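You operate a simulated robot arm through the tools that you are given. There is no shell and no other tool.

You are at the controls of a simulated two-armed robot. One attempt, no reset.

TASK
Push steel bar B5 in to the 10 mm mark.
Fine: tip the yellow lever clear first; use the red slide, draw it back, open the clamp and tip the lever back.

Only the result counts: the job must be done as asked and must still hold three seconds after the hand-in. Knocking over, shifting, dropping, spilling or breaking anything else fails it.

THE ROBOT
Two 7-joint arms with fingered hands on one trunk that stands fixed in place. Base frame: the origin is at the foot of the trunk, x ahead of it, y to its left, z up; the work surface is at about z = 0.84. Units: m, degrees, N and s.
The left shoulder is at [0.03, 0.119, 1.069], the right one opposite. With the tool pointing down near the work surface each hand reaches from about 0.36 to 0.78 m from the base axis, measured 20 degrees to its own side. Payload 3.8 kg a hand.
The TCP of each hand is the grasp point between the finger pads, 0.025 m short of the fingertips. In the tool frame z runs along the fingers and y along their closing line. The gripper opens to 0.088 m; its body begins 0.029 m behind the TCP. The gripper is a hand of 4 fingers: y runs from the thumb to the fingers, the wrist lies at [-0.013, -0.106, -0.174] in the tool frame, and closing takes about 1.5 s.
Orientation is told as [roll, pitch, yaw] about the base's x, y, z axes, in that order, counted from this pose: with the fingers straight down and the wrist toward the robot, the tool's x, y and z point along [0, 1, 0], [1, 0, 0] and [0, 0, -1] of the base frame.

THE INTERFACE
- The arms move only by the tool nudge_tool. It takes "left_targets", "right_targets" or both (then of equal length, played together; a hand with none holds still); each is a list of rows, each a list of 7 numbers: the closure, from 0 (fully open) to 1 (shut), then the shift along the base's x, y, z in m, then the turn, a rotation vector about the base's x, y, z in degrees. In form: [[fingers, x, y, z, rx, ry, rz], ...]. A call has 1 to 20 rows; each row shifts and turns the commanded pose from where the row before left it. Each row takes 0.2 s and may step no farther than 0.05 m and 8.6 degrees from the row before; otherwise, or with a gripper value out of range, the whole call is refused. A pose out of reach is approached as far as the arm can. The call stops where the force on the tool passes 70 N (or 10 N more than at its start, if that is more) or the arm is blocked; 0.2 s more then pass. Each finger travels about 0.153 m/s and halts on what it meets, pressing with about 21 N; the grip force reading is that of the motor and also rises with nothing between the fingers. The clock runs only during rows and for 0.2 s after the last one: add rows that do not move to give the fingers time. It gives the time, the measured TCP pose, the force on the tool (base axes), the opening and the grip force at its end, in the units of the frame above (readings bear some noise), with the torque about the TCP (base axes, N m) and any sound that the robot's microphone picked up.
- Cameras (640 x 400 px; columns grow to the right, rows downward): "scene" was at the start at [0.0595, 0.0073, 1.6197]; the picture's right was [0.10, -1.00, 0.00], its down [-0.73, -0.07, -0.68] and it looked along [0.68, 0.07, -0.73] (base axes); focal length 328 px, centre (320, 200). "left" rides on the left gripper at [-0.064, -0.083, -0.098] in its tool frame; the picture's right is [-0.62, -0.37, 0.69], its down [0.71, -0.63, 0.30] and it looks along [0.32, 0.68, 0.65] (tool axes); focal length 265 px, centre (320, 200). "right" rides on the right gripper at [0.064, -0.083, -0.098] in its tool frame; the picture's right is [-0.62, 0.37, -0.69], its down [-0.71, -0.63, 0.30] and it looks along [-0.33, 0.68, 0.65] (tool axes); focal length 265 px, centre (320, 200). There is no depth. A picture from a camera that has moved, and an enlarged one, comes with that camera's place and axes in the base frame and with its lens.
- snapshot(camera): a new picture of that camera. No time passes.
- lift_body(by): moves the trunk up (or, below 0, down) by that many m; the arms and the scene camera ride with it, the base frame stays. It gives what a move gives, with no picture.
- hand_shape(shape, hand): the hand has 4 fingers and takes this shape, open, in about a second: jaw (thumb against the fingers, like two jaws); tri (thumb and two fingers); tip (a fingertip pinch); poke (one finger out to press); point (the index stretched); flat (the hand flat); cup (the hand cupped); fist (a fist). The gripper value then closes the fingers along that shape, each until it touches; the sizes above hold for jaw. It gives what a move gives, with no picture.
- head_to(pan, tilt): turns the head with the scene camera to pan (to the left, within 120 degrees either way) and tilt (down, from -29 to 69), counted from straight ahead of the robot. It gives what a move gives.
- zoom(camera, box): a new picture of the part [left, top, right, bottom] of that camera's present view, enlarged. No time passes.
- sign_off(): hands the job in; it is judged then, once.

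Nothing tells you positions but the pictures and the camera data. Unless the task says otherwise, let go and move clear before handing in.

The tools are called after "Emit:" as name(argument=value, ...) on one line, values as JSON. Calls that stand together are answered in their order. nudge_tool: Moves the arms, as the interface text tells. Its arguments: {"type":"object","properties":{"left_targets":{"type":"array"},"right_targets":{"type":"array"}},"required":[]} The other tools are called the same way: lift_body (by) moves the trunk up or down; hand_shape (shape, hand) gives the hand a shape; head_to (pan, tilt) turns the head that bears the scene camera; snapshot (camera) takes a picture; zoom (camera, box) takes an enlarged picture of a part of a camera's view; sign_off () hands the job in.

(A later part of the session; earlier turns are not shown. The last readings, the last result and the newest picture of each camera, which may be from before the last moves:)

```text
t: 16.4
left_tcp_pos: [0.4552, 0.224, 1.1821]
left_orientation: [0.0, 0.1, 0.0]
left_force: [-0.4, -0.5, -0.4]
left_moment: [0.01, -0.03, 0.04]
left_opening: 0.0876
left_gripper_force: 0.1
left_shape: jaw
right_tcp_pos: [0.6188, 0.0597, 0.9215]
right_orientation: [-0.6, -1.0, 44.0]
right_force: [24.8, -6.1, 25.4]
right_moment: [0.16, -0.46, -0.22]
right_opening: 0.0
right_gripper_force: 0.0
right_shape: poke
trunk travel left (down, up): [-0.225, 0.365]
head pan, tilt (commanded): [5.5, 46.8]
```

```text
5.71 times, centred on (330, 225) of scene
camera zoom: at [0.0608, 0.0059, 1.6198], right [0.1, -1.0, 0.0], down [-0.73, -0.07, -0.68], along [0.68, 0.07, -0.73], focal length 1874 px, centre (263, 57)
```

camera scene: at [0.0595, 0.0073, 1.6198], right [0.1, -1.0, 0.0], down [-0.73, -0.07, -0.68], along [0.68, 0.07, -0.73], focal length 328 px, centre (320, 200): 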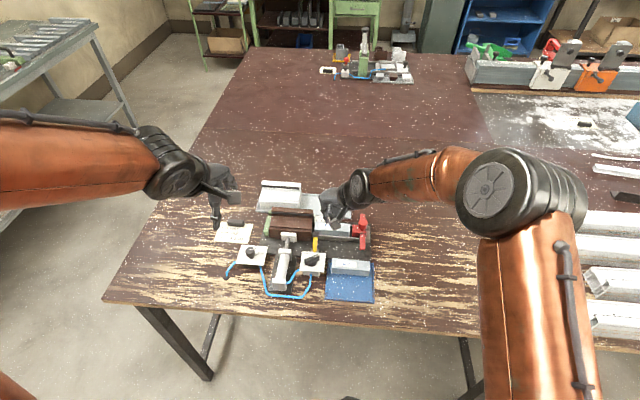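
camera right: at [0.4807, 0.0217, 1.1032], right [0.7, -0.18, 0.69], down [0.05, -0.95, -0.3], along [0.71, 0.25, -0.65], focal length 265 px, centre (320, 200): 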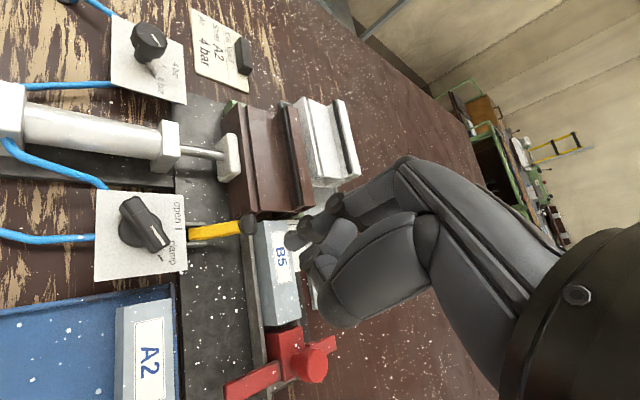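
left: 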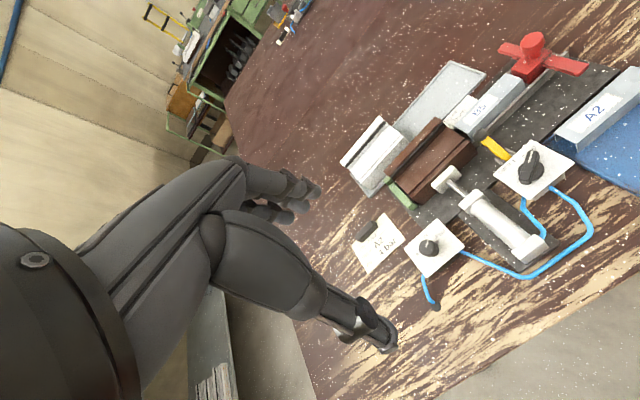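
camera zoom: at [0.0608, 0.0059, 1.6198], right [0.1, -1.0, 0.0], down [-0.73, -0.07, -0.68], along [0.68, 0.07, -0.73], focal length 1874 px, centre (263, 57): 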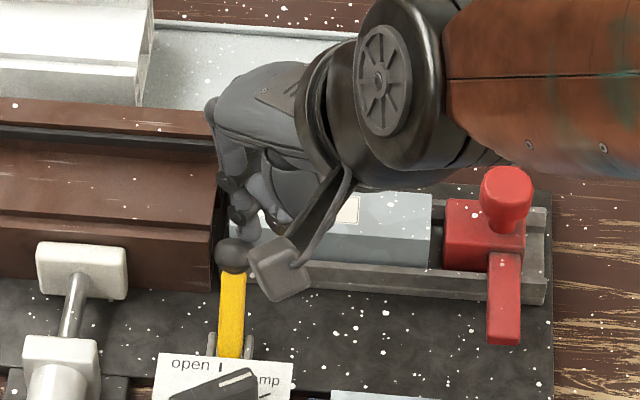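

The finger met the ball on its upper side, with the force at 45° up (25 N in x, 25 N in z), so it pushes along the lever instead of turning it. I'll back off, lift, and come down between the ball and the bar so I push lower on the ball.

Emit:
nudge_tool(right_targets=[[0, 0.01, 0.001, 0.005, 0, 0, 0], [0, 0.0073, 0.001, 0.015, 0, 0, 0], [0, 0, 0, 0, 0, 0, 0], [0, 0, 0, 0, 0, 0, 0]])

Emit:
zoom(camera="right", box=[200, 150, 400, 340])

Emit:
zoom(camera="scene", box=[300, 200, 348, 240])

```text
t: 17.4
left_tcp_pos: [0.4538, 0.2252, 1.1835]
left_orientation: [0.0, 0.0, 0.1]
left_force: [-0.7, 0.9, -0.8]
left_moment: [0.01, -0.01, -0.01]
left_opening: 0.0876
left_gripper_force: 0.1
left_shape: jaw
right_tcp_pos: [0.6276, 0.0645, 0.9351]
right_orientation: [0.0, 0.1, 44.6]
right_force: [-0.4, -0.9, 0.6]
right_moment: [-0.01, 0.02, 0.02]
right_opening: 0.0
right_gripper_force: 0.0
right_shape: poke
trunk travel left (down, up): [-0.225, 0.365]
head pan, tilt (commanded): [5.5, 46.8]
```

```text
2.11 times, centred on (300, 245) of right
camera zoom: at [0.5238, 0.0517, 1.0332], right [0.7, -0.18, 0.69], down [0.05, -0.95, -0.3], along [0.71, 0.25, -0.66], focal length 559 px, centre (362, 105)
```

zoom: 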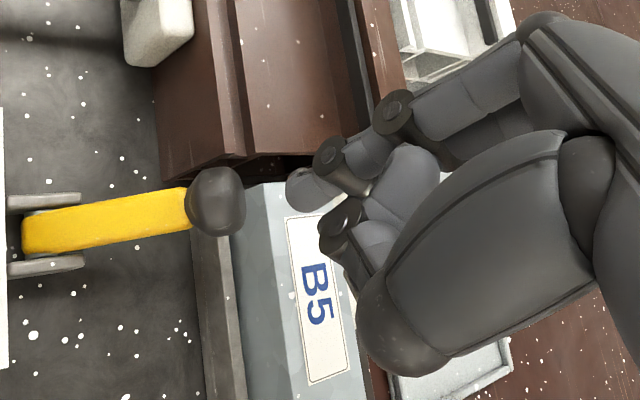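

```text
10.00 times, centred on (324, 220) of scene
camera zoom: at [0.0593, 0.0078, 1.6196], right [0.1, -1.0, 0.0], down [-0.73, -0.07, -0.68], along [0.68, 0.07, -0.73], focal length 3280 px, centre (280, 0)
```

zoom: 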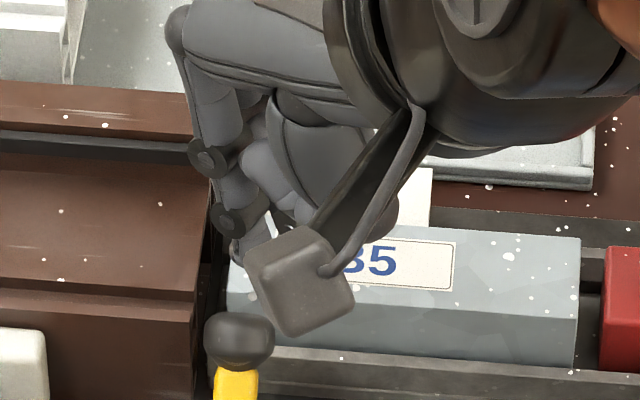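

The fingertip is now at about [0.626, 0.071, 0.909], between the ball's far edge (≈0.617) and the bar's near face (≈0.636). I'll lower it 33 mm in small steps and watch the force.

Emit:
nudge_tool(right_targets=[[0, 0, 0, -0.009, 0, 0, 0], [0, 0, 0, -0.009, 0, 0, 0], [0, 0, 0, -0.008, 0, 0, 0], [0, 0, 0, 0, 0, 0, 0]])

Emit:
zoom(camera="right", box=[200, 150, 400, 340])

Emit:
zoom(camera="scene", box=[300, 200, 348, 240])

```text
t: 18.4
left_tcp_pos: [0.4548, 0.2251, 1.183]
left_orientation: [0.0, -0.1, 0.0]
left_force: [-0.2, 0.7, 0.7]
left_moment: [0.0, -0.02, -0.01]
left_opening: 0.0875
left_gripper_force: 0.0
left_shape: jaw
right_tcp_pos: [0.6292, 0.0648, 0.9097]
right_orientation: [-0.1, -0.1, 44.5]
right_force: [1.6, -0.1, 3.4]
right_moment: [0.05, 0.0, -0.02]
right_opening: 0.0
right_gripper_force: 0.1
right_shape: poke
trunk travel left (down, up): [-0.225, 0.365]
head pan, tilt (commanded): [5.5, 46.8]
```

```text
2.11 times, centred on (300, 245) of right
camera zoom: at [0.5249, 0.0515, 1.0076], right [0.7, -0.18, 0.69], down [0.05, -0.95, -0.31], along [0.72, 0.25, -0.65], focal length 559 px, centre (362, 105)
```

zoom: 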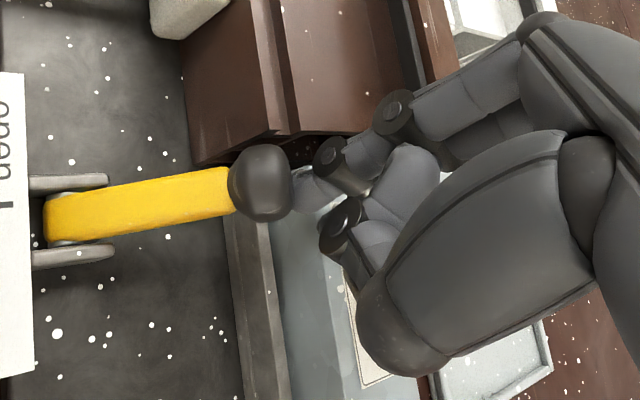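

```text
10.00 times, centred on (324, 220) of scene
camera zoom: at [0.0595, 0.0074, 1.6197], right [0.1, -1.0, 0.0], down [-0.73, -0.07, -0.68], along [0.68, 0.07, -0.73], focal length 3280 px, centre (280, 0)
```

zoom: 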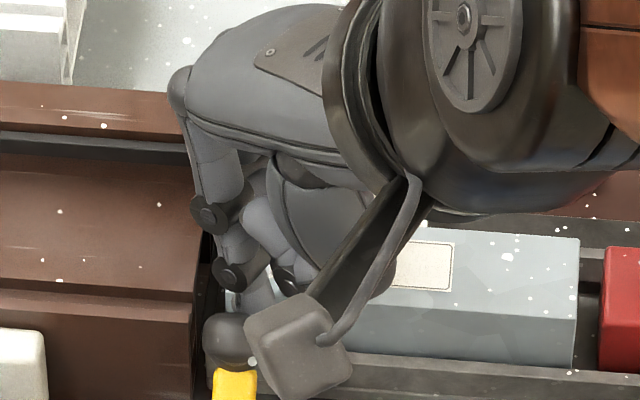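

There's a light touch (3 N) on the ball's far side, so I need a couple of millimetres more clearance. I'll shift away by 3 mm and go a little lower.

Emit:
nudge_tool(right_targets=[[0, 0.004, -0.001, 0.002, 0, 0, 0], [0, 0, 0, -0.006, 0, 0, 0], [0, 0, 0, -0.004, 0, 0, 0], [0, 0, 0, 0, 0, 0, 0]])

Emit:
zoom(camera="right", box=[240, 180, 340, 260])

```text
t: 19.4
left_tcp_pos: [0.4509, 0.2259, 1.1832]
left_orientation: [0.1, -0.1, 0.1]
left_force: [-0.6, 0.0, 0.0]
left_moment: [0.0, -0.03, 0.01]
left_opening: 0.0875
left_gripper_force: 0.1
left_shape: jaw
right_tcp_pos: [0.6341, 0.0654, 0.9066]
right_orientation: [-0.3, -0.5, 44.5]
right_force: [3.1, 2.9, 29.2]
right_moment: [-0.21, -0.22, 0.08]
right_opening: 0.0
right_gripper_force: 0.1
right_shape: poke
trunk travel left (down, up): [-0.225, 0.365]
head pan, tilt (commanded): [5.5, 46.8]
```

```text
5.00 times, centred on (290, 220) of right
camera zoom: at [0.5285, 0.052, 1.0032], right [0.69, -0.19, 0.7], down [0.05, -0.95, -0.31], along [0.72, 0.25, -0.65], focal length 1327 px, centre (470, 100)
```

zoom: 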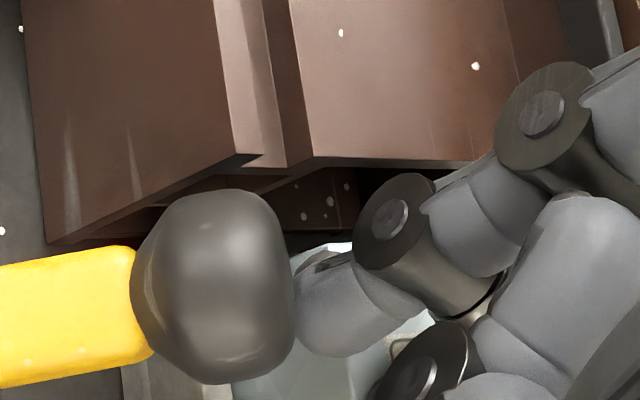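

The fingertip is touching the bar's top edge (29 N down), so I'll lift 3 mm off it. Earlier the ball's upward swing jammed by friction against a purely horizontal pull, so this time I'll follow the lever's arc, back and up together.

Emit:
nudge_tool(right_targets=[[0, 0, 0, 0.004, 0, 0, 0], [0, -0.0083, 0, 0.0055, 0, 0, 0], [0, -0.0091, 0, 0.004, 0, 0, 0], [0, -0.0097, 0, 0.0025, 0, 0, 0], [0, 0, 0, 0, 0, 0, 0]])

Emit:
zoom(camera="right", box=[200, 150, 400, 340])

Emit:
zoom(camera="scene", box=[296, 200, 360, 260])

```text
t: 20.6
left_tcp_pos: [0.4543, 0.225, 1.1829]
left_orientation: [0.0, 0.0, 0.1]
left_force: [0.7, 0.1, 0.3]
left_moment: [-0.02, 0.05, 0.01]
left_opening: 0.0877
left_gripper_force: 0.0
left_shape: jaw
right_tcp_pos: [0.6056, 0.0633, 0.9179]
right_orientation: [0.0, 0.1, 44.6]
right_force: [0.0, 0.5, 0.2]
right_moment: [-0.02, -0.02, -0.01]
right_opening: 0.0
right_gripper_force: 0.0
right_shape: poke
trunk travel left (down, up): [-0.225, 0.365]
head pan, tilt (commanded): [5.5, 46.8]
```

```text
2.11 times, centred on (300, 245) of right
camera zoom: at [0.5014, 0.0507, 1.0149], right [0.7, -0.18, 0.69], down [0.05, -0.95, -0.3], along [0.71, 0.25, -0.66], focal length 559 px, centre (362, 105)
```

zoom: 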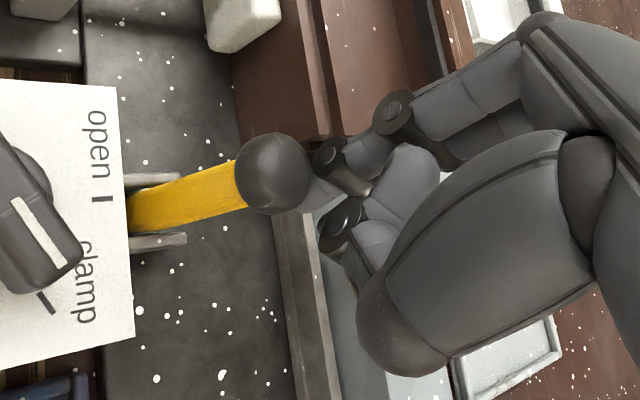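

```text
6.67 times, centred on (328, 230) of scene
camera zoom: at [0.06, 0.0073, 1.6196], right [0.1, -1.0, 0.0], down [-0.73, -0.07, -0.68], along [0.68, 0.07, -0.73], focal length 2186 px, centre (267, 0)
```

zoom: 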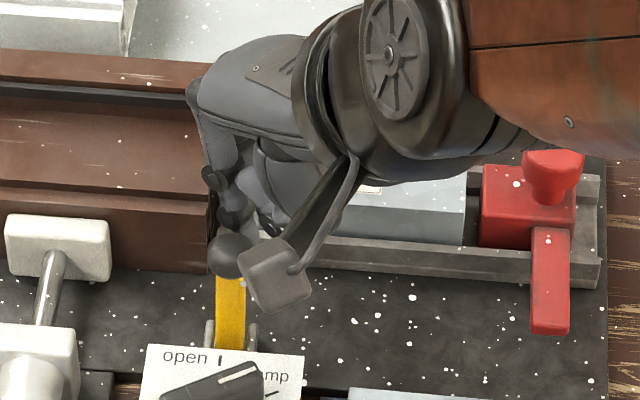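

The lever is swinging with almost no force now. I'll continue along the arc past vertical.

Emit:
nudge_tool(right_targets=[[0, -0.008, 0, 0.001, 0, 0, 0], [0, -0.008, 0, 0, 0, 0, 0], [0, -0.008, 0, 0, 0, 0, 0], [0, 0, 0, 0, 0, 0, 0]])

Emit:
zoom(camera="right", box=[200, 150, 400, 340])

Emit:
zoom(camera="scene", box=[296, 200, 360, 260])

```text
t: 21.6
left_tcp_pos: [0.4533, 0.2244, 1.1831]
left_orientation: [0.1, 0.0, 0.0]
left_force: [0.2, -0.1, 0.5]
left_moment: [0.03, 0.03, 0.02]
left_opening: 0.0876
left_gripper_force: 0.0
left_shape: jaw
right_tcp_pos: [0.5819, 0.0612, 0.9191]
right_orientation: [0.0, 0.0, 44.5]
right_force: [0.3, 0.3, 0.0]
right_moment: [-0.03, -0.03, 0.03]
right_opening: 0.0
right_gripper_force: 0.1
right_shape: poke
trunk travel left (down, up): [-0.225, 0.365]
head pan, tilt (commanded): [5.5, 46.8]
```

```text
2.11 times, centred on (300, 245) of right
camera zoom: at [0.4782, 0.0498, 1.0159], right [0.7, -0.18, 0.69], down [0.05, -0.95, -0.3], along [0.71, 0.25, -0.65], focal length 559 px, centre (362, 105)
```

zoom: 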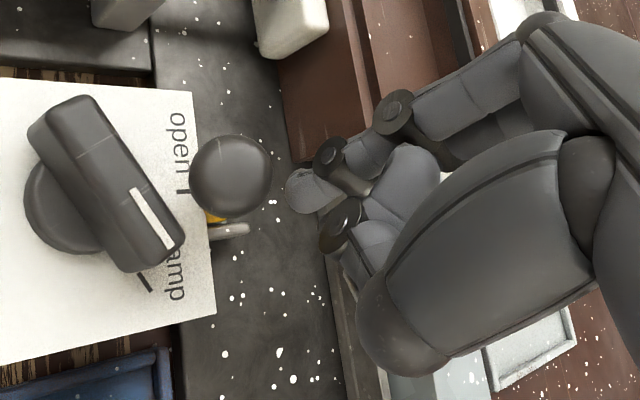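

```text
6.67 times, centred on (328, 230) of scene
camera zoom: at [0.0598, 0.0073, 1.6196], right [0.1, -1.0, 0.0], down [-0.73, -0.07, -0.68], along [0.68, 0.07, -0.73], focal length 2186 px, centre (267, 0)
```

zoom: 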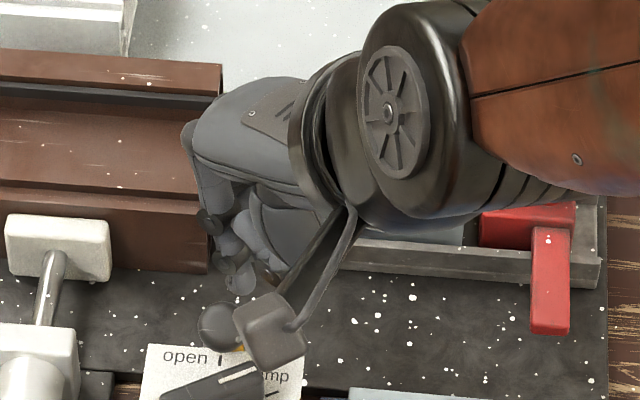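

The lever has gone past vertical and dropped away from the finger on its own. I'll lift the hand clear and look at where the lever rests.

Emit:
nudge_tool(right_targets=[[0, 0.01, 0, 0.02, 0, 0, 0], [0, 0, -0.01, 0.04, 0, 0, 0], [0, 0, -0.04, 0.02, 0, 0, 0], [0, 0, -0.045, 0, 0, 0, 0], [0, 0, -0.045, 0, 0, 0, 0], [0, 0, -0.045, 0, 0, 0, 0], [0, 0, 0, 0, 0, 0, 0]])

Emit:
zoom(camera="scene", box=[280, 195, 376, 265])

Emit:
zoom(camera="scene", box=[296, 236, 344, 266])

Emit:
snapshot(camera="right")

```text
t: 23.2
left_tcp_pos: [0.4532, 0.2264, 1.1824]
left_orientation: [0.0, 0.0, 0.1]
left_force: [0.0, 0.2, 0.0]
left_moment: [0.0, 0.01, 0.01]
left_opening: 0.0876
left_gripper_force: 0.0
left_shape: jaw
right_tcp_pos: [0.5907, -0.1231, 0.9979]
right_orientation: [0.0, 0.1, 44.5]
right_force: [-0.5, 0.2, 0.2]
right_moment: [-0.01, -0.04, -0.01]
right_opening: 0.0
right_gripper_force: 0.0
right_shape: poke
trunk travel left (down, up): [-0.225, 0.365]
head pan, tilt (commanded): [5.5, 46.8]
```

```text
5.71 times, centred on (328, 230) of scene
camera zoom: at [0.0597, 0.0085, 1.6196], right [0.1, -1.0, 0.0], down [-0.73, -0.07, -0.68], along [0.68, 0.07, -0.73], focal length 1874 px, centre (274, 29)
```

zoom: 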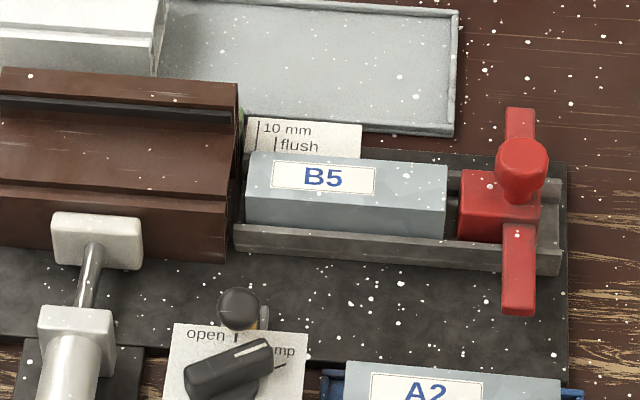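

```text
13.33 times, centred on (320, 251) of scene
camera zoom: at [0.0597, 0.0085, 1.6196], right [0.1, -1.0, 0.0], down [-0.73, -0.07, -0.68], along [0.68, 0.07, -0.73], focal length 4373 px, centre (320, -480)
```

zoom: 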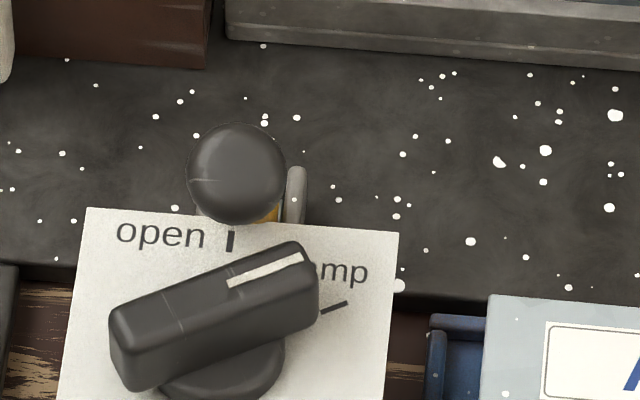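

```text
taken
camera right: at [0.4871, -0.1357, 1.0964], right [0.7, -0.18, 0.69], down [0.05, -0.95, -0.3], along [0.71, 0.25, -0.65], focal length 265 px, centre (320, 200)
```

right: 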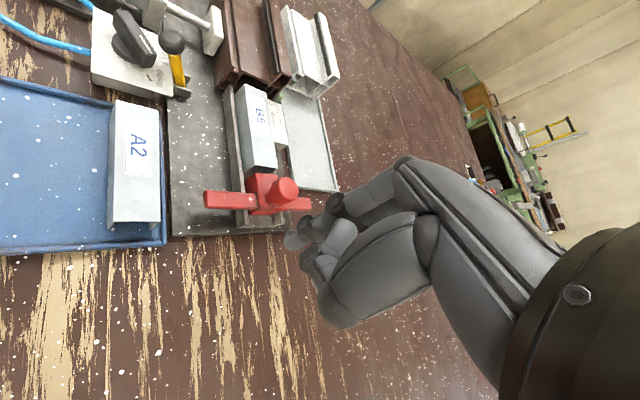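

The lever now rests tipped back at about [0.556, 0.073, 0.897], clear of the slide's path. Next I'll turn the right hand to yaw 0 and bring the index finger down behind the red knob (its −y side) to push the slide.

Emit:
nudge_tool(right_targets=[[0, 0.009, 0.003, 0, 0, 0, -7.5], [0, 0.009, 0.003, 0, 0, 0, -7.5], [0, 0.009, 0.003, 0, 0, 0, -7.5], [0, 0.01, 0.003, 0, 0, 0, -7.5], [0, 0.01, 0.003, -0.006, 0, 0, -7.5], [0, 0.0096, 0.004, -0.007, 0, 0, -7], [0, 0, 0, 0, 0, 0, 0]])

Emit:
zoom(camera="scene", box=[300, 180, 420, 270])

Emit:
snapshot(camera="right")

Emit:
snapshot(camera="left")

```text
t: 24.8
left_tcp_pos: [0.4534, 0.2247, 1.1839]
left_orientation: [0.0, 0.0, 0.0]
left_force: [-1.1, 0.4, 0.7]
left_moment: [-0.01, -0.05, 0.0]
left_opening: 0.0878
left_gripper_force: 0.0
left_shape: jaw
right_tcp_pos: [0.6473, -0.1032, 0.9865]
right_orientation: [0.0, 0.0, -0.1]
right_force: [-0.4, -0.5, 0.6]
right_moment: [0.01, -0.01, 0.01]
right_opening: 0.0
right_gripper_force: 0.1
right_shape: poke
trunk travel left (down, up): [-0.225, 0.365]
head pan, tilt (commanded): [5.5, 46.8]
```

```text
4.44 times, centred on (360, 225) of scene
camera zoom: at [0.0594, 0.0065, 1.6197], right [0.1, -1.0, 0.0], down [-0.73, -0.07, -0.68], along [0.68, 0.07, -0.73], focal length 1458 px, centre (142, 89)
```

zoom: 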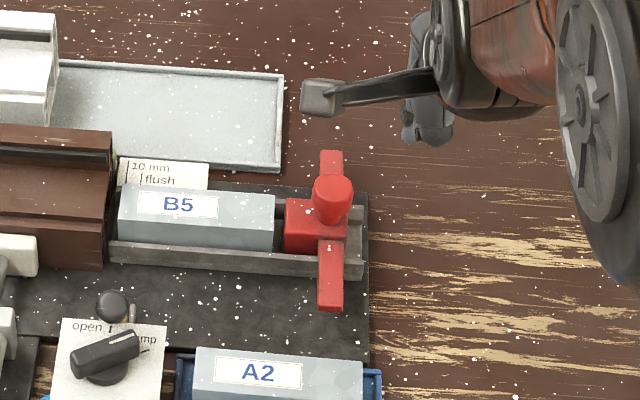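

```text
taken
camera right: at [0.5645, -0.0399, 1.0833], right [0.37, -0.62, 0.69], down [-0.63, -0.71, -0.31], along [0.68, -0.32, -0.65], focal length 265 px, centre (320, 200)
```

right: 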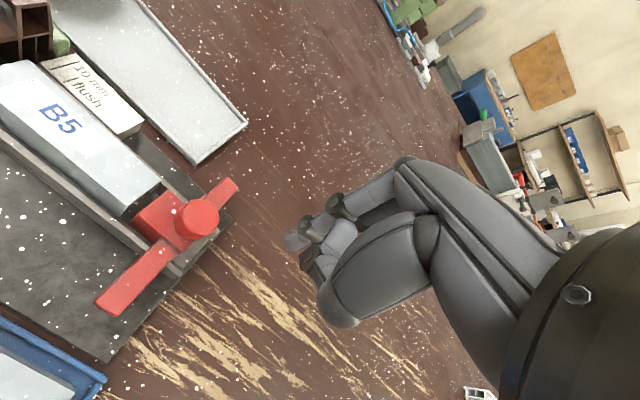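

```text
taken
camera left: at [0.3716, 0.1605, 1.2819], right [-0.37, -0.62, -0.69], down [-0.63, 0.71, -0.3], along [0.68, 0.33, -0.65], focal length 265 px, centre (320, 200)
```

left: 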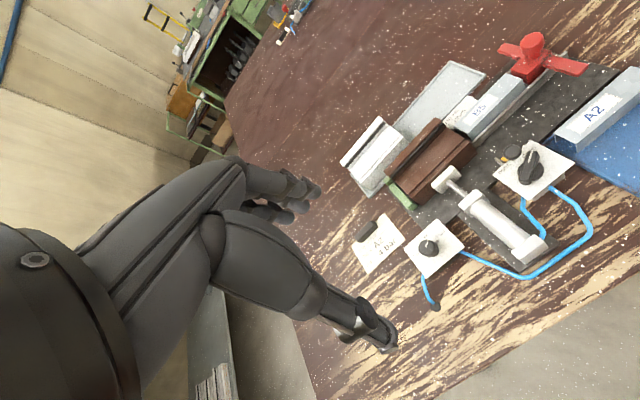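

The index finger is beside the slide at y≈-0.10, behind the knob. I'll lower it to knob height (tip at about z=0.885).

Emit:
nudge_tool(right_targets=[[0, 0, 0, -0.025, 0, 0, 0], [0, 0, 0, -0.025, 0, 0, 0], [0, 0, 0, -0.025, 0, 0, 0], [0, 0, 0, 0, 0, 0, 0]])

Emit:
zoom(camera="right", box=[180, 130, 400, 340])

Emit:
zoom(camera="scene", box=[340, 200, 400, 250])

Emit:
zoom(camera="left", box=[470, 0, 640, 120])

```text
t: 25.8
left_tcp_pos: [0.4544, 0.2251, 1.1819]
left_orientation: [0.0, 0.0, -0.1]
left_force: [-0.1, -0.6, -0.8]
left_moment: [0.02, -0.04, 0.0]
left_opening: 0.0875
left_gripper_force: 0.0
left_shape: jaw
right_tcp_pos: [0.646, -0.1029, 0.9092]
right_orientation: [0.0, 0.1, 0.0]
right_force: [0.0, 0.1, 0.0]
right_moment: [0.01, -0.01, 0.02]
right_opening: 0.0
right_gripper_force: 0.1
right_shape: poke
trunk travel left (down, up): [-0.225, 0.365]
head pan, tilt (commanded): [5.5, 46.8]
```

```text
1.90 times, centred on (290, 235) of right
camera zoom: at [0.5646, -0.0399, 1.007], right [0.37, -0.62, 0.69], down [-0.63, -0.71, -0.3], along [0.68, -0.32, -0.65], focal length 506 px, centre (377, 133)
```

zoom: 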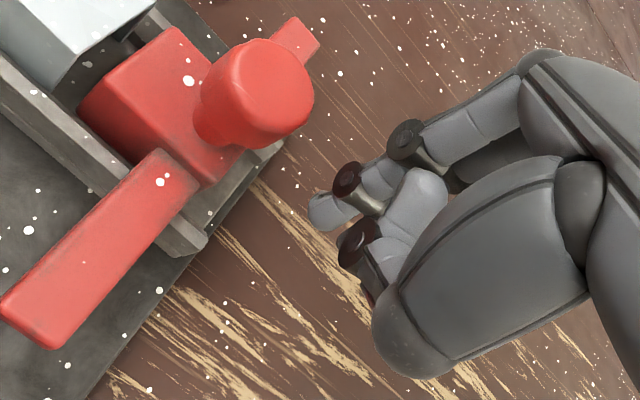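

```text
8.00 times, centred on (370, 225) of scene
camera zoom: at [0.0593, 0.0073, 1.6197], right [0.1, -1.0, 0.0], down [-0.73, -0.07, -0.68], along [0.68, 0.07, -0.73], focal length 2624 px, centre (-80, 0)
```

zoom: 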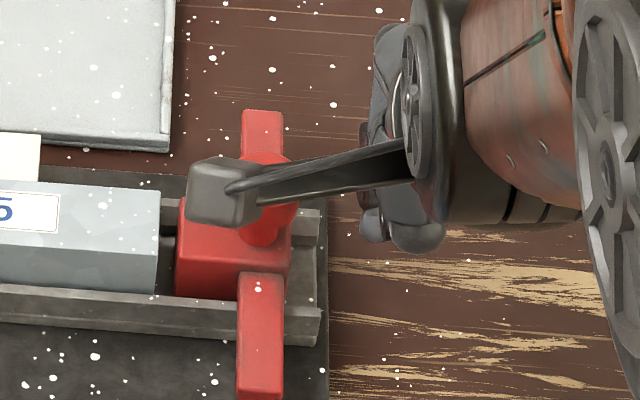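

```text
3.33 times, centred on (555, 60) of left
camera zoom: at [0.3714, 0.1611, 1.2819], right [-0.37, -0.62, -0.69], down [-0.63, 0.71, -0.3], along [0.68, 0.32, -0.65], focal length 885 px, centre (-463, 667)
```

zoom: 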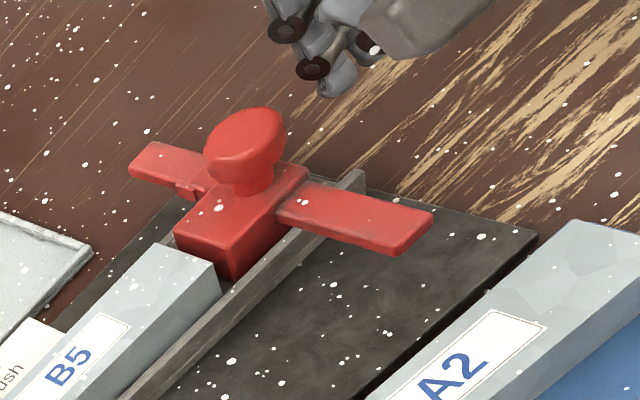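

Left camera gives an excellent side view of the slide and its small pointer nub. I'll push +y gently until the finger meets the knob and the slide begins to move.

Emit:
nudge_tool(right_targets=[[0, 0, 0.008, 0, 0, 0, 0], [0, 0, 0.008, 0, 0, 0, 0], [0, 0, 0.006, 0, 0, 0, 0], [0, 0, 0.006, 0, 0, 0, 0], [0, 0, 0.006, 0, 0, 0, 0], [0, 0, 0, 0, 0, 0, 0]])

Emit:
zoom(camera="left", box=[430, 0, 640, 140])

Emit:
zoom(camera="right", box=[180, 130, 400, 340])

```text
t: 27.2
left_tcp_pos: [0.4533, 0.2251, 1.1827]
left_orientation: [0.1, 0.0, 0.0]
left_force: [0.4, 0.4, -0.7]
left_moment: [0.04, 0.02, 0.03]
left_opening: 0.0874
left_gripper_force: 0.1
left_shape: jaw
right_tcp_pos: [0.6476, -0.0684, 0.9097]
right_orientation: [0.0, 0.0, 0.1]
right_force: [-0.4, -0.5, 0.2]
right_moment: [-0.02, 0.01, 0.0]
right_opening: 0.0
right_gripper_force: 0.0
right_shape: poke
trunk travel left (down, up): [-0.225, 0.365]
head pan, tilt (commanded): [5.5, 46.8]
```

```text
2.86 times, centred on (535, 70) of left
camera zoom: at [0.3717, 0.161, 1.2818], right [-0.37, -0.62, -0.69], down [-0.63, 0.71, -0.3], along [0.68, 0.33, -0.65], focal length 758 px, centre (-294, 571)
```

zoom: 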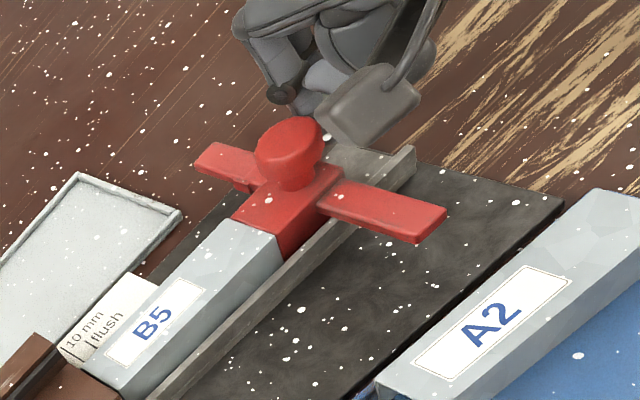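

```text
1.90 times, centred on (290, 235) of right
camera zoom: at [0.5655, -0.0048, 1.0076], right [0.37, -0.62, 0.69], down [-0.63, -0.72, -0.3], along [0.68, -0.32, -0.65], focal length 506 px, centre (377, 133)
```

zoom: 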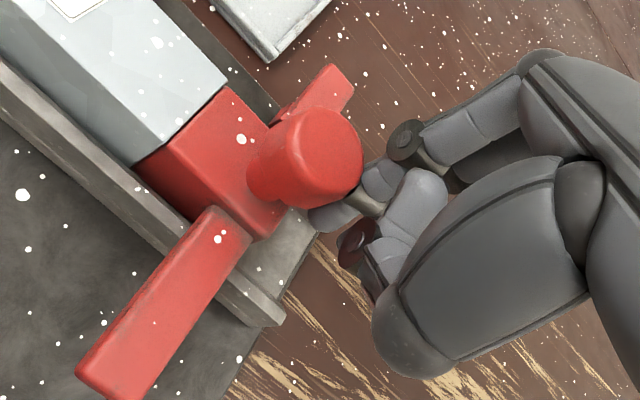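

The slide moves easily and has just reached the bar's rear. I'll keep pushing and watch as the bar enters the profile.

Emit:
nudge_tool(right_targets=[[0, 0, 0.006, 0, 0, 0, 0], [0, 0, 0.006, 0, 0, 0, 0], [0, 0, 0.006, 0, 0, 0, 0], [0, 0, 0.006, 0, 0, 0, 0], [0, 0, 0.006, 0, 0, 0, 0], [0, 0, 0, 0, 0, 0, 0]])

Emit:
zoom(camera="left", box=[370, 20, 630, 190])

Emit:
zoom(camera="right", box=[180, 130, 400, 340])

Emit:
zoom(camera="scene", box=[280, 190, 376, 260])

```text
t: 28.6
left_tcp_pos: [0.4526, 0.2249, 1.1837]
left_orientation: [0.0, -0.1, 0.0]
left_force: [0.9, 0.4, 0.6]
left_moment: [0.01, 0.01, -0.03]
left_opening: 0.0877
left_gripper_force: 0.0
left_shape: jaw
right_tcp_pos: [0.6483, -0.0375, 0.9088]
right_orientation: [-0.1, 0.0, 0.0]
right_force: [-0.1, -0.5, -0.1]
right_moment: [-0.01, -0.01, 0.01]
right_opening: 0.0
right_gripper_force: 0.1
right_shape: poke
trunk travel left (down, up): [-0.225, 0.365]
head pan, tilt (commanded): [5.5, 46.8]
```

```text
2.35 times, centred on (500, 105) of left
camera zoom: at [0.3717, 0.161, 1.2818], right [-0.37, -0.62, -0.69], down [-0.63, 0.71, -0.3], along [0.68, 0.33, -0.65], focal length 624 px, centre (-104, 424)
```

zoom: 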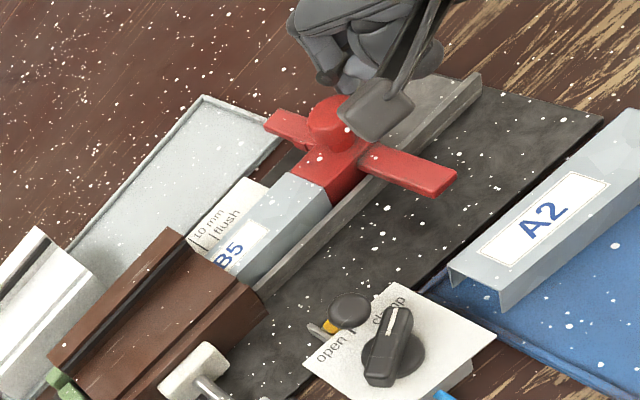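

```text
1.90 times, centred on (290, 235) of right
camera zoom: at [0.5651, 0.0254, 1.007], right [0.37, -0.62, 0.69], down [-0.63, -0.71, -0.3], along [0.68, -0.32, -0.65], focal length 506 px, centre (377, 133)
```

zoom: 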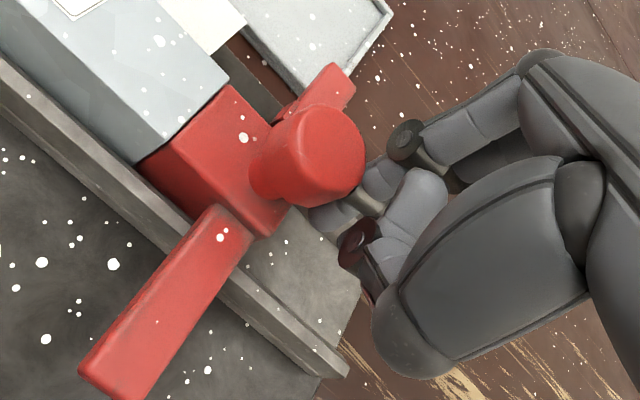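

```text
5.71 times, centred on (328, 225) of scene
camera zoom: at [0.0596, 0.0071, 1.6196], right [0.1, -1.0, 0.0], down [-0.73, -0.07, -0.68], along [0.68, 0.07, -0.73], focal length 1874 px, centre (274, 57)
```

zoom: 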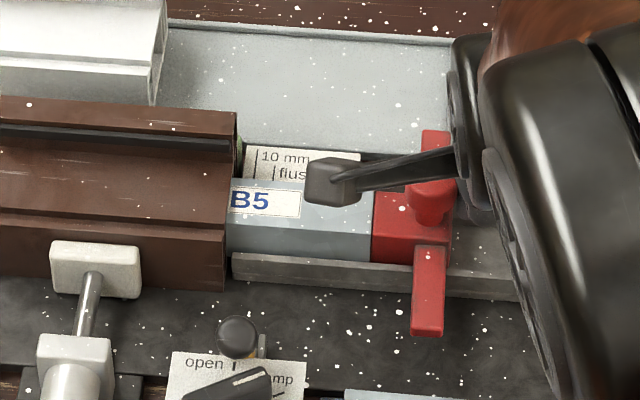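

The bar is sliding into the profile mouth with almost no force. I'll push about 60 mm more, which stops well short of the mark, then measure.

Emit:
nudge_tool(right_targets=[[0, 0, 0.006, 0, 0, 0, 0], [0, 0, 0.006, 0, 0, 0, 0], [0, 0, 0.006, 0, 0, 0, 0], [0, 0, 0.006, 0, 0, 0, 0], [0, 0, 0.006, 0, 0, 0, 0], [0, 0, 0.006, 0, 0, 0, 0], [0, 0, 0.006, 0, 0, 0, 0], [0, 0, 0.006, 0, 0, 0, 0], [0, 0, 0.006, 0, 0, 0, 0], [0, 0, 0, 0, 0, 0, 0]])

Emit:
zoom(camera="left", box=[400, 50, 560, 170])

Emit:
zoom(camera="right", box=[100, 80, 400, 340])

Emit:
zoom(camera="scene", box=[280, 190, 376, 260])

```text
t: 30.8
left_tcp_pos: [0.4538, 0.2248, 1.1832]
left_orientation: [0.0, 0.1, 0.0]
left_force: [-0.2, 0.8, -0.1]
left_moment: [0.01, -0.02, 0.03]
left_opening: 0.0879
left_gripper_force: 0.0
left_shape: jaw
right_tcp_pos: [0.6474, 0.0164, 0.9096]
right_orientation: [0.0, 0.0, 0.1]
right_force: [0.6, 0.4, -0.3]
right_moment: [0.0, -0.02, -0.03]
right_opening: 0.0
right_gripper_force: 0.1
right_shape: poke
trunk travel left (down, up): [-0.225, 0.365]
head pan, tilt (commanded): [5.5, 46.8]
```

```text
3.33 times, centred on (480, 110) of left
camera zoom: at [0.3718, 0.1611, 1.2818], right [-0.37, -0.62, -0.69], down [-0.63, 0.71, -0.3], along [0.68, 0.32, -0.65], focal length 885 px, centre (-213, 500)
```

zoom: 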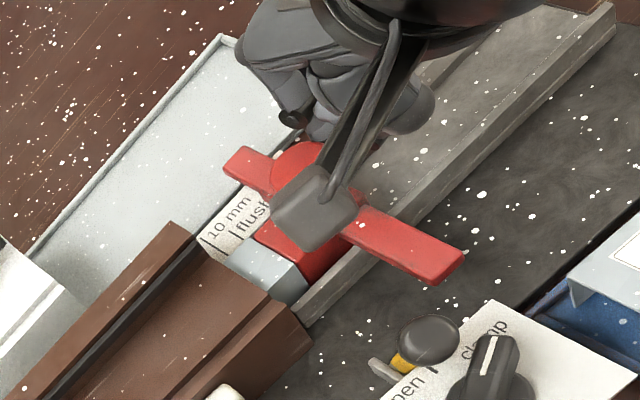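

```text
1.54 times, centred on (250, 210) of right
camera zoom: at [0.5645, 0.0792, 1.0078], right [0.37, -0.62, 0.69], down [-0.63, -0.72, -0.3], along [0.68, -0.32, -0.65], focal length 408 px, centre (428, 185)
```

zoom: 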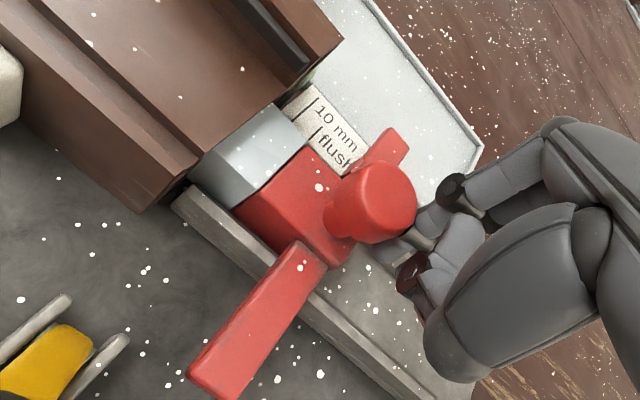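

```text
5.71 times, centred on (328, 225) of scene
camera zoom: at [0.0597, 0.0072, 1.6196], right [0.1, -1.0, 0.0], down [-0.73, -0.07, -0.68], along [0.68, 0.07, -0.73], focal length 1874 px, centre (274, 57)
```

zoom: 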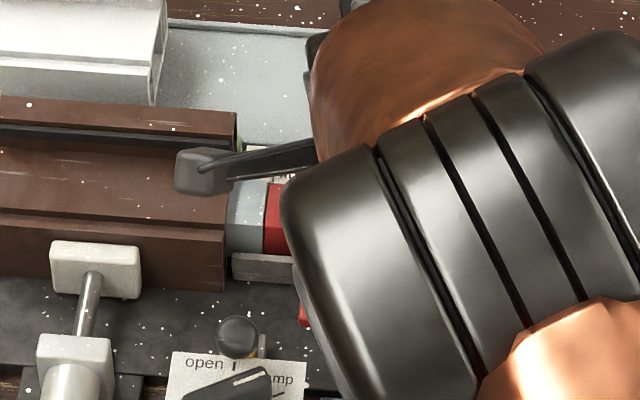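

About 18 mm of bar is still showing, so the slide needs roughly 28 mm more. I'll push 20 mm in smaller steps and look again.

Emit:
nudge_tool(right_targets=[[0, 0, 0.005, 0, 0, 0, 0], [0, 0, 0.005, 0, 0, 0, 0], [0, 0, 0.005, 0, 0, 0, 0], [0, 0, 0.005, 0, 0, 0, 0], [0, 0, 0, 0, 0, 0, 0]])

Emit:
zoom(camera="right", box=[160, 80, 360, 280])

Emit:
zoom(camera="left", box=[400, 50, 560, 170])

Emit:
zoom(camera="scene", box=[300, 195, 348, 235])

```text
t: 32.0
left_tcp_pos: [0.4531, 0.2247, 1.1822]
left_orientation: [0.1, -0.1, 0.1]
left_force: [-0.3, 0.3, -0.6]
left_moment: [-0.02, 0.02, 0.0]
left_opening: 0.0873
left_gripper_force: 0.1
left_shape: jaw
right_tcp_pos: [0.6479, 0.036, 0.9106]
right_orientation: [0.0, 0.0, 0.2]
right_force: [-0.1, -0.8, 0.2]
right_moment: [-0.02, -0.02, 0.02]
right_opening: 0.0001
right_gripper_force: 0.1
right_shape: poke
trunk travel left (down, up): [-0.225, 0.365]
head pan, tilt (commanded): [5.5, 46.8]
```

```text
2.00 times, centred on (260, 180) of right
camera zoom: at [0.5651, 0.0993, 1.0078], right [0.37, -0.62, 0.69], down [-0.63, -0.72, -0.3], along [0.68, -0.32, -0.65], focal length 531 px, centre (440, 240)
```

zoom: 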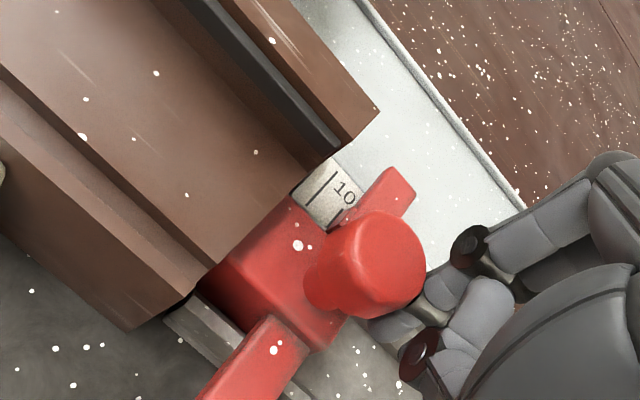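

```text
3.33 times, centred on (480, 110) of left
camera zoom: at [0.3717, 0.1611, 1.2818], right [-0.37, -0.62, -0.69], down [-0.63, 0.71, -0.3], along [0.68, 0.32, -0.65], focal length 885 px, centre (-213, 500)
```

zoom: 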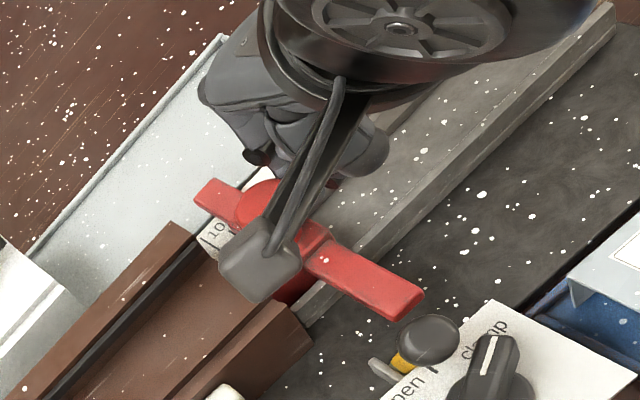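

```text
10.00 times, centred on (324, 215) of scene
camera zoom: at [0.0597, 0.0072, 1.6197], right [0.1, -1.0, 0.0], down [-0.73, -0.07, -0.68], along [0.68, 0.07, -0.73], focal length 3280 px, centre (280, 50)
```

zoom: 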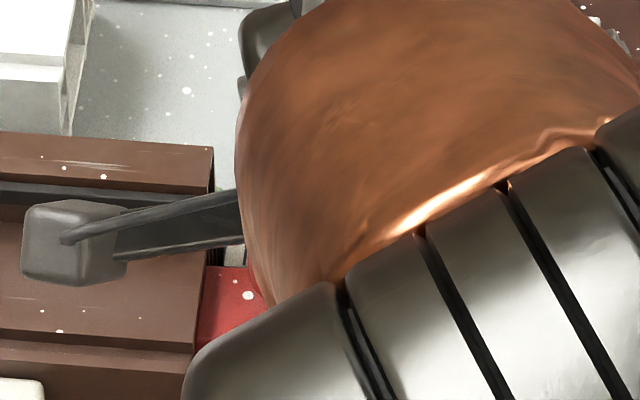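

The block front is now about level with the profile mouth. I'll zoom tightly on the pointer and gauge lines in the right camera.

Emit:
zoom(camera="right", box=[236, 155, 300, 195])

Emit:
zoom(camera="left", box=[440, 85, 504, 125])

```text
10.00 times, centred on (268, 175) of right
camera zoom: at [0.5651, 0.0993, 1.0078], right [0.37, -0.62, 0.69], down [-0.63, -0.72, -0.3], along [0.68, -0.32, -0.65], focal length 2654 px, centre (840, 450)
```

zoom: 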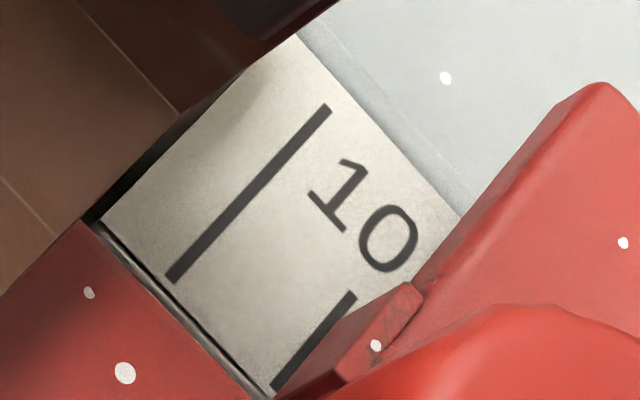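

```text
10.00 times, centred on (472, 105) of left
camera zoom: at [0.3717, 0.1611, 1.2818], right [-0.37, -0.62, -0.69], down [-0.63, 0.71, -0.3], along [0.68, 0.32, -0.65], focal length 2654 px, centre (-1200, 1150)
```

zoom: 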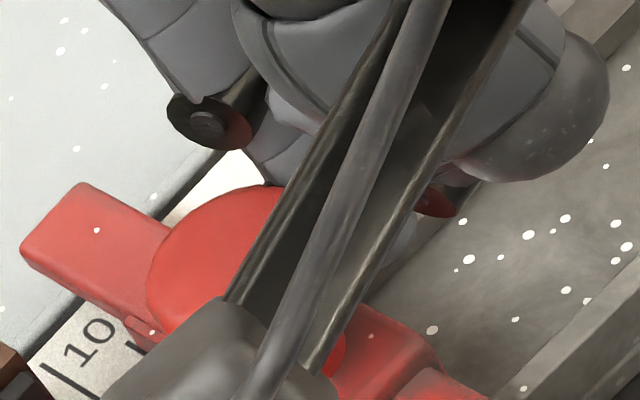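

The pointer's edge sits right at the flush line, with the block front level with the profile end. So 10 mm remains; I'll advance 8 mm slowly, then recheck before the last bit.

Emit:
nudge_tool(right_targets=[[0, 0, 0.003, 0, 0, 0, 0], [0, 0, 0.003, 0, 0, 0, 0], [0, 0, 0.002, 0, 0, 0, 0], [0, 0, 0, 0, 0, 0, 0], [0, 0, 0, 0, 0, 0, 0]])

Emit:
zoom(camera="right", box=[216, 140, 296, 190])

Emit:
zoom(camera="right", box=[140, 100, 340, 260])

Emit:
zoom(camera="left", box=[400, 60, 528, 140])

```text
t: 33.2
left_tcp_pos: [0.4535, 0.2257, 1.1827]
left_orientation: [0.0, 0.0, 0.1]
left_force: [-0.5, 0.1, -0.6]
left_moment: [-0.03, -0.01, -0.03]
left_opening: 0.0877
left_gripper_force: 0.1
left_shape: jaw
right_tcp_pos: [0.6478, 0.044, 0.9088]
right_orientation: [0.0, 0.0, 0.0]
right_force: [0.0, -2.9, -0.6]
right_moment: [-0.01, -0.01, -0.02]
right_opening: 0.0
right_gripper_force: 0.0
right_shape: poke
trunk travel left (down, up): [-0.225, 0.365]
head pan, tilt (commanded): [5.5, 46.8]
```

```text
8.00 times, centred on (256, 165) of right
camera zoom: at [0.5651, 0.1074, 1.0081], right [0.37, -0.62, 0.69], down [-0.63, -0.71, -0.3], along [0.68, -0.32, -0.65], focal length 2123 px, centre (832, 480)
```

zoom: 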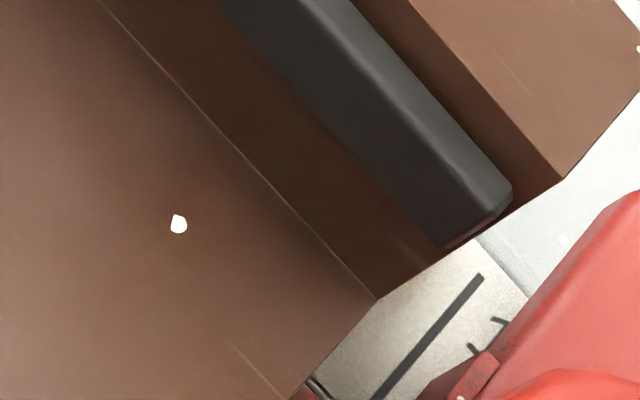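

```text
2.50 times, centred on (240, 180) of right
camera zoom: at [0.5651, 0.1074, 1.0081], right [0.37, -0.62, 0.69], down [-0.63, -0.71, -0.3], along [0.68, -0.32, -0.65], focal length 664 px, centre (520, 250)
```

zoom: 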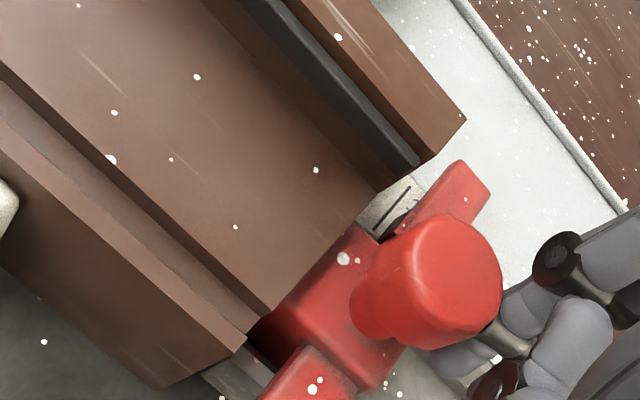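

```text
5.00 times, centred on (464, 100) of left
camera zoom: at [0.3718, 0.1611, 1.2818], right [-0.37, -0.62, -0.69], down [-0.63, 0.71, -0.3], along [0.68, 0.32, -0.65], focal length 1327 px, centre (-400, 700)
```

zoom: 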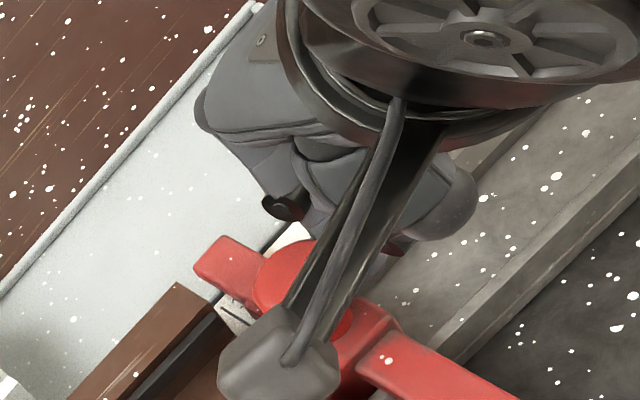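

The slide nose is now inside the profile with about 2 mm left to the 10 mm line. I'll zoom tightly on the pointer and the line.

Emit:
zoom(camera="right", box=[250, 170, 300, 202])

Emit:
zoom(camera="left", box=[436, 90, 476, 115])

Emit:
snapshot(camera="scene")

```text
12.50 times, centred on (275, 186) of right
camera zoom: at [0.5651, 0.1074, 1.0081], right [0.37, -0.62, 0.69], down [-0.63, -0.71, -0.3], along [0.68, -0.32, -0.65], focal length 3318 px, centre (882, 375)
```

zoom: 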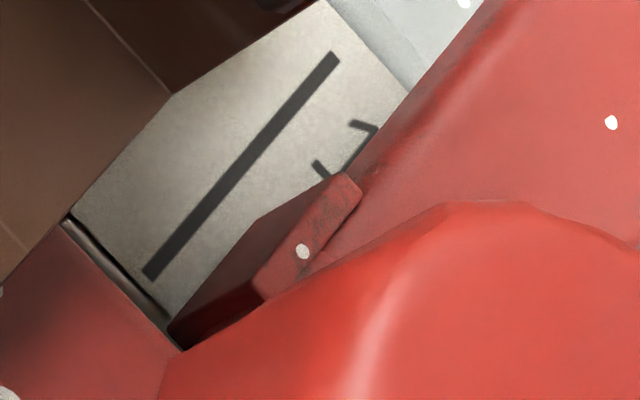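

```text
16.00 times, centred on (456, 102) of left
camera zoom: at [0.3718, 0.1611, 1.2818], right [-0.37, -0.62, -0.69], down [-0.63, 0.71, -0.3], along [0.68, 0.32, -0.65], focal length 4246 px, centre (-1856, 1760)
```

zoom: 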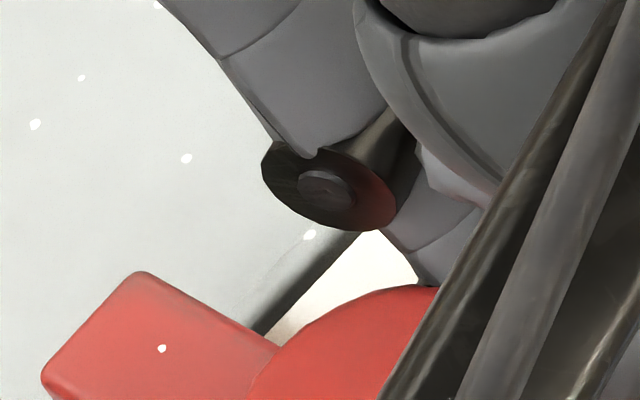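

```text
taken
camera scene: at [0.0597, 0.0072, 1.6196], right [0.1, -1.0, 0.0], down [-0.73, -0.07, -0.68], along [0.68, 0.07, -0.73], focal length 328 px, centre (320, 200)
```

scene: 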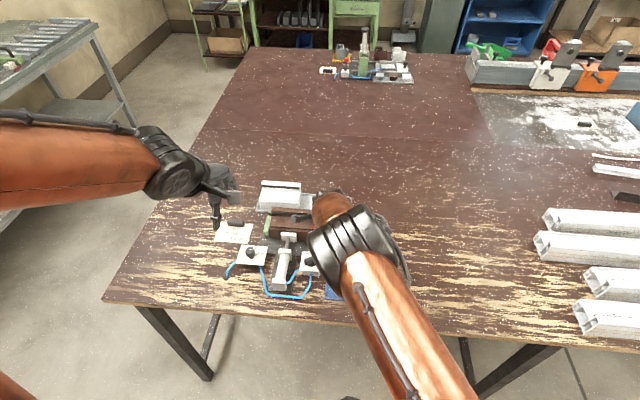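

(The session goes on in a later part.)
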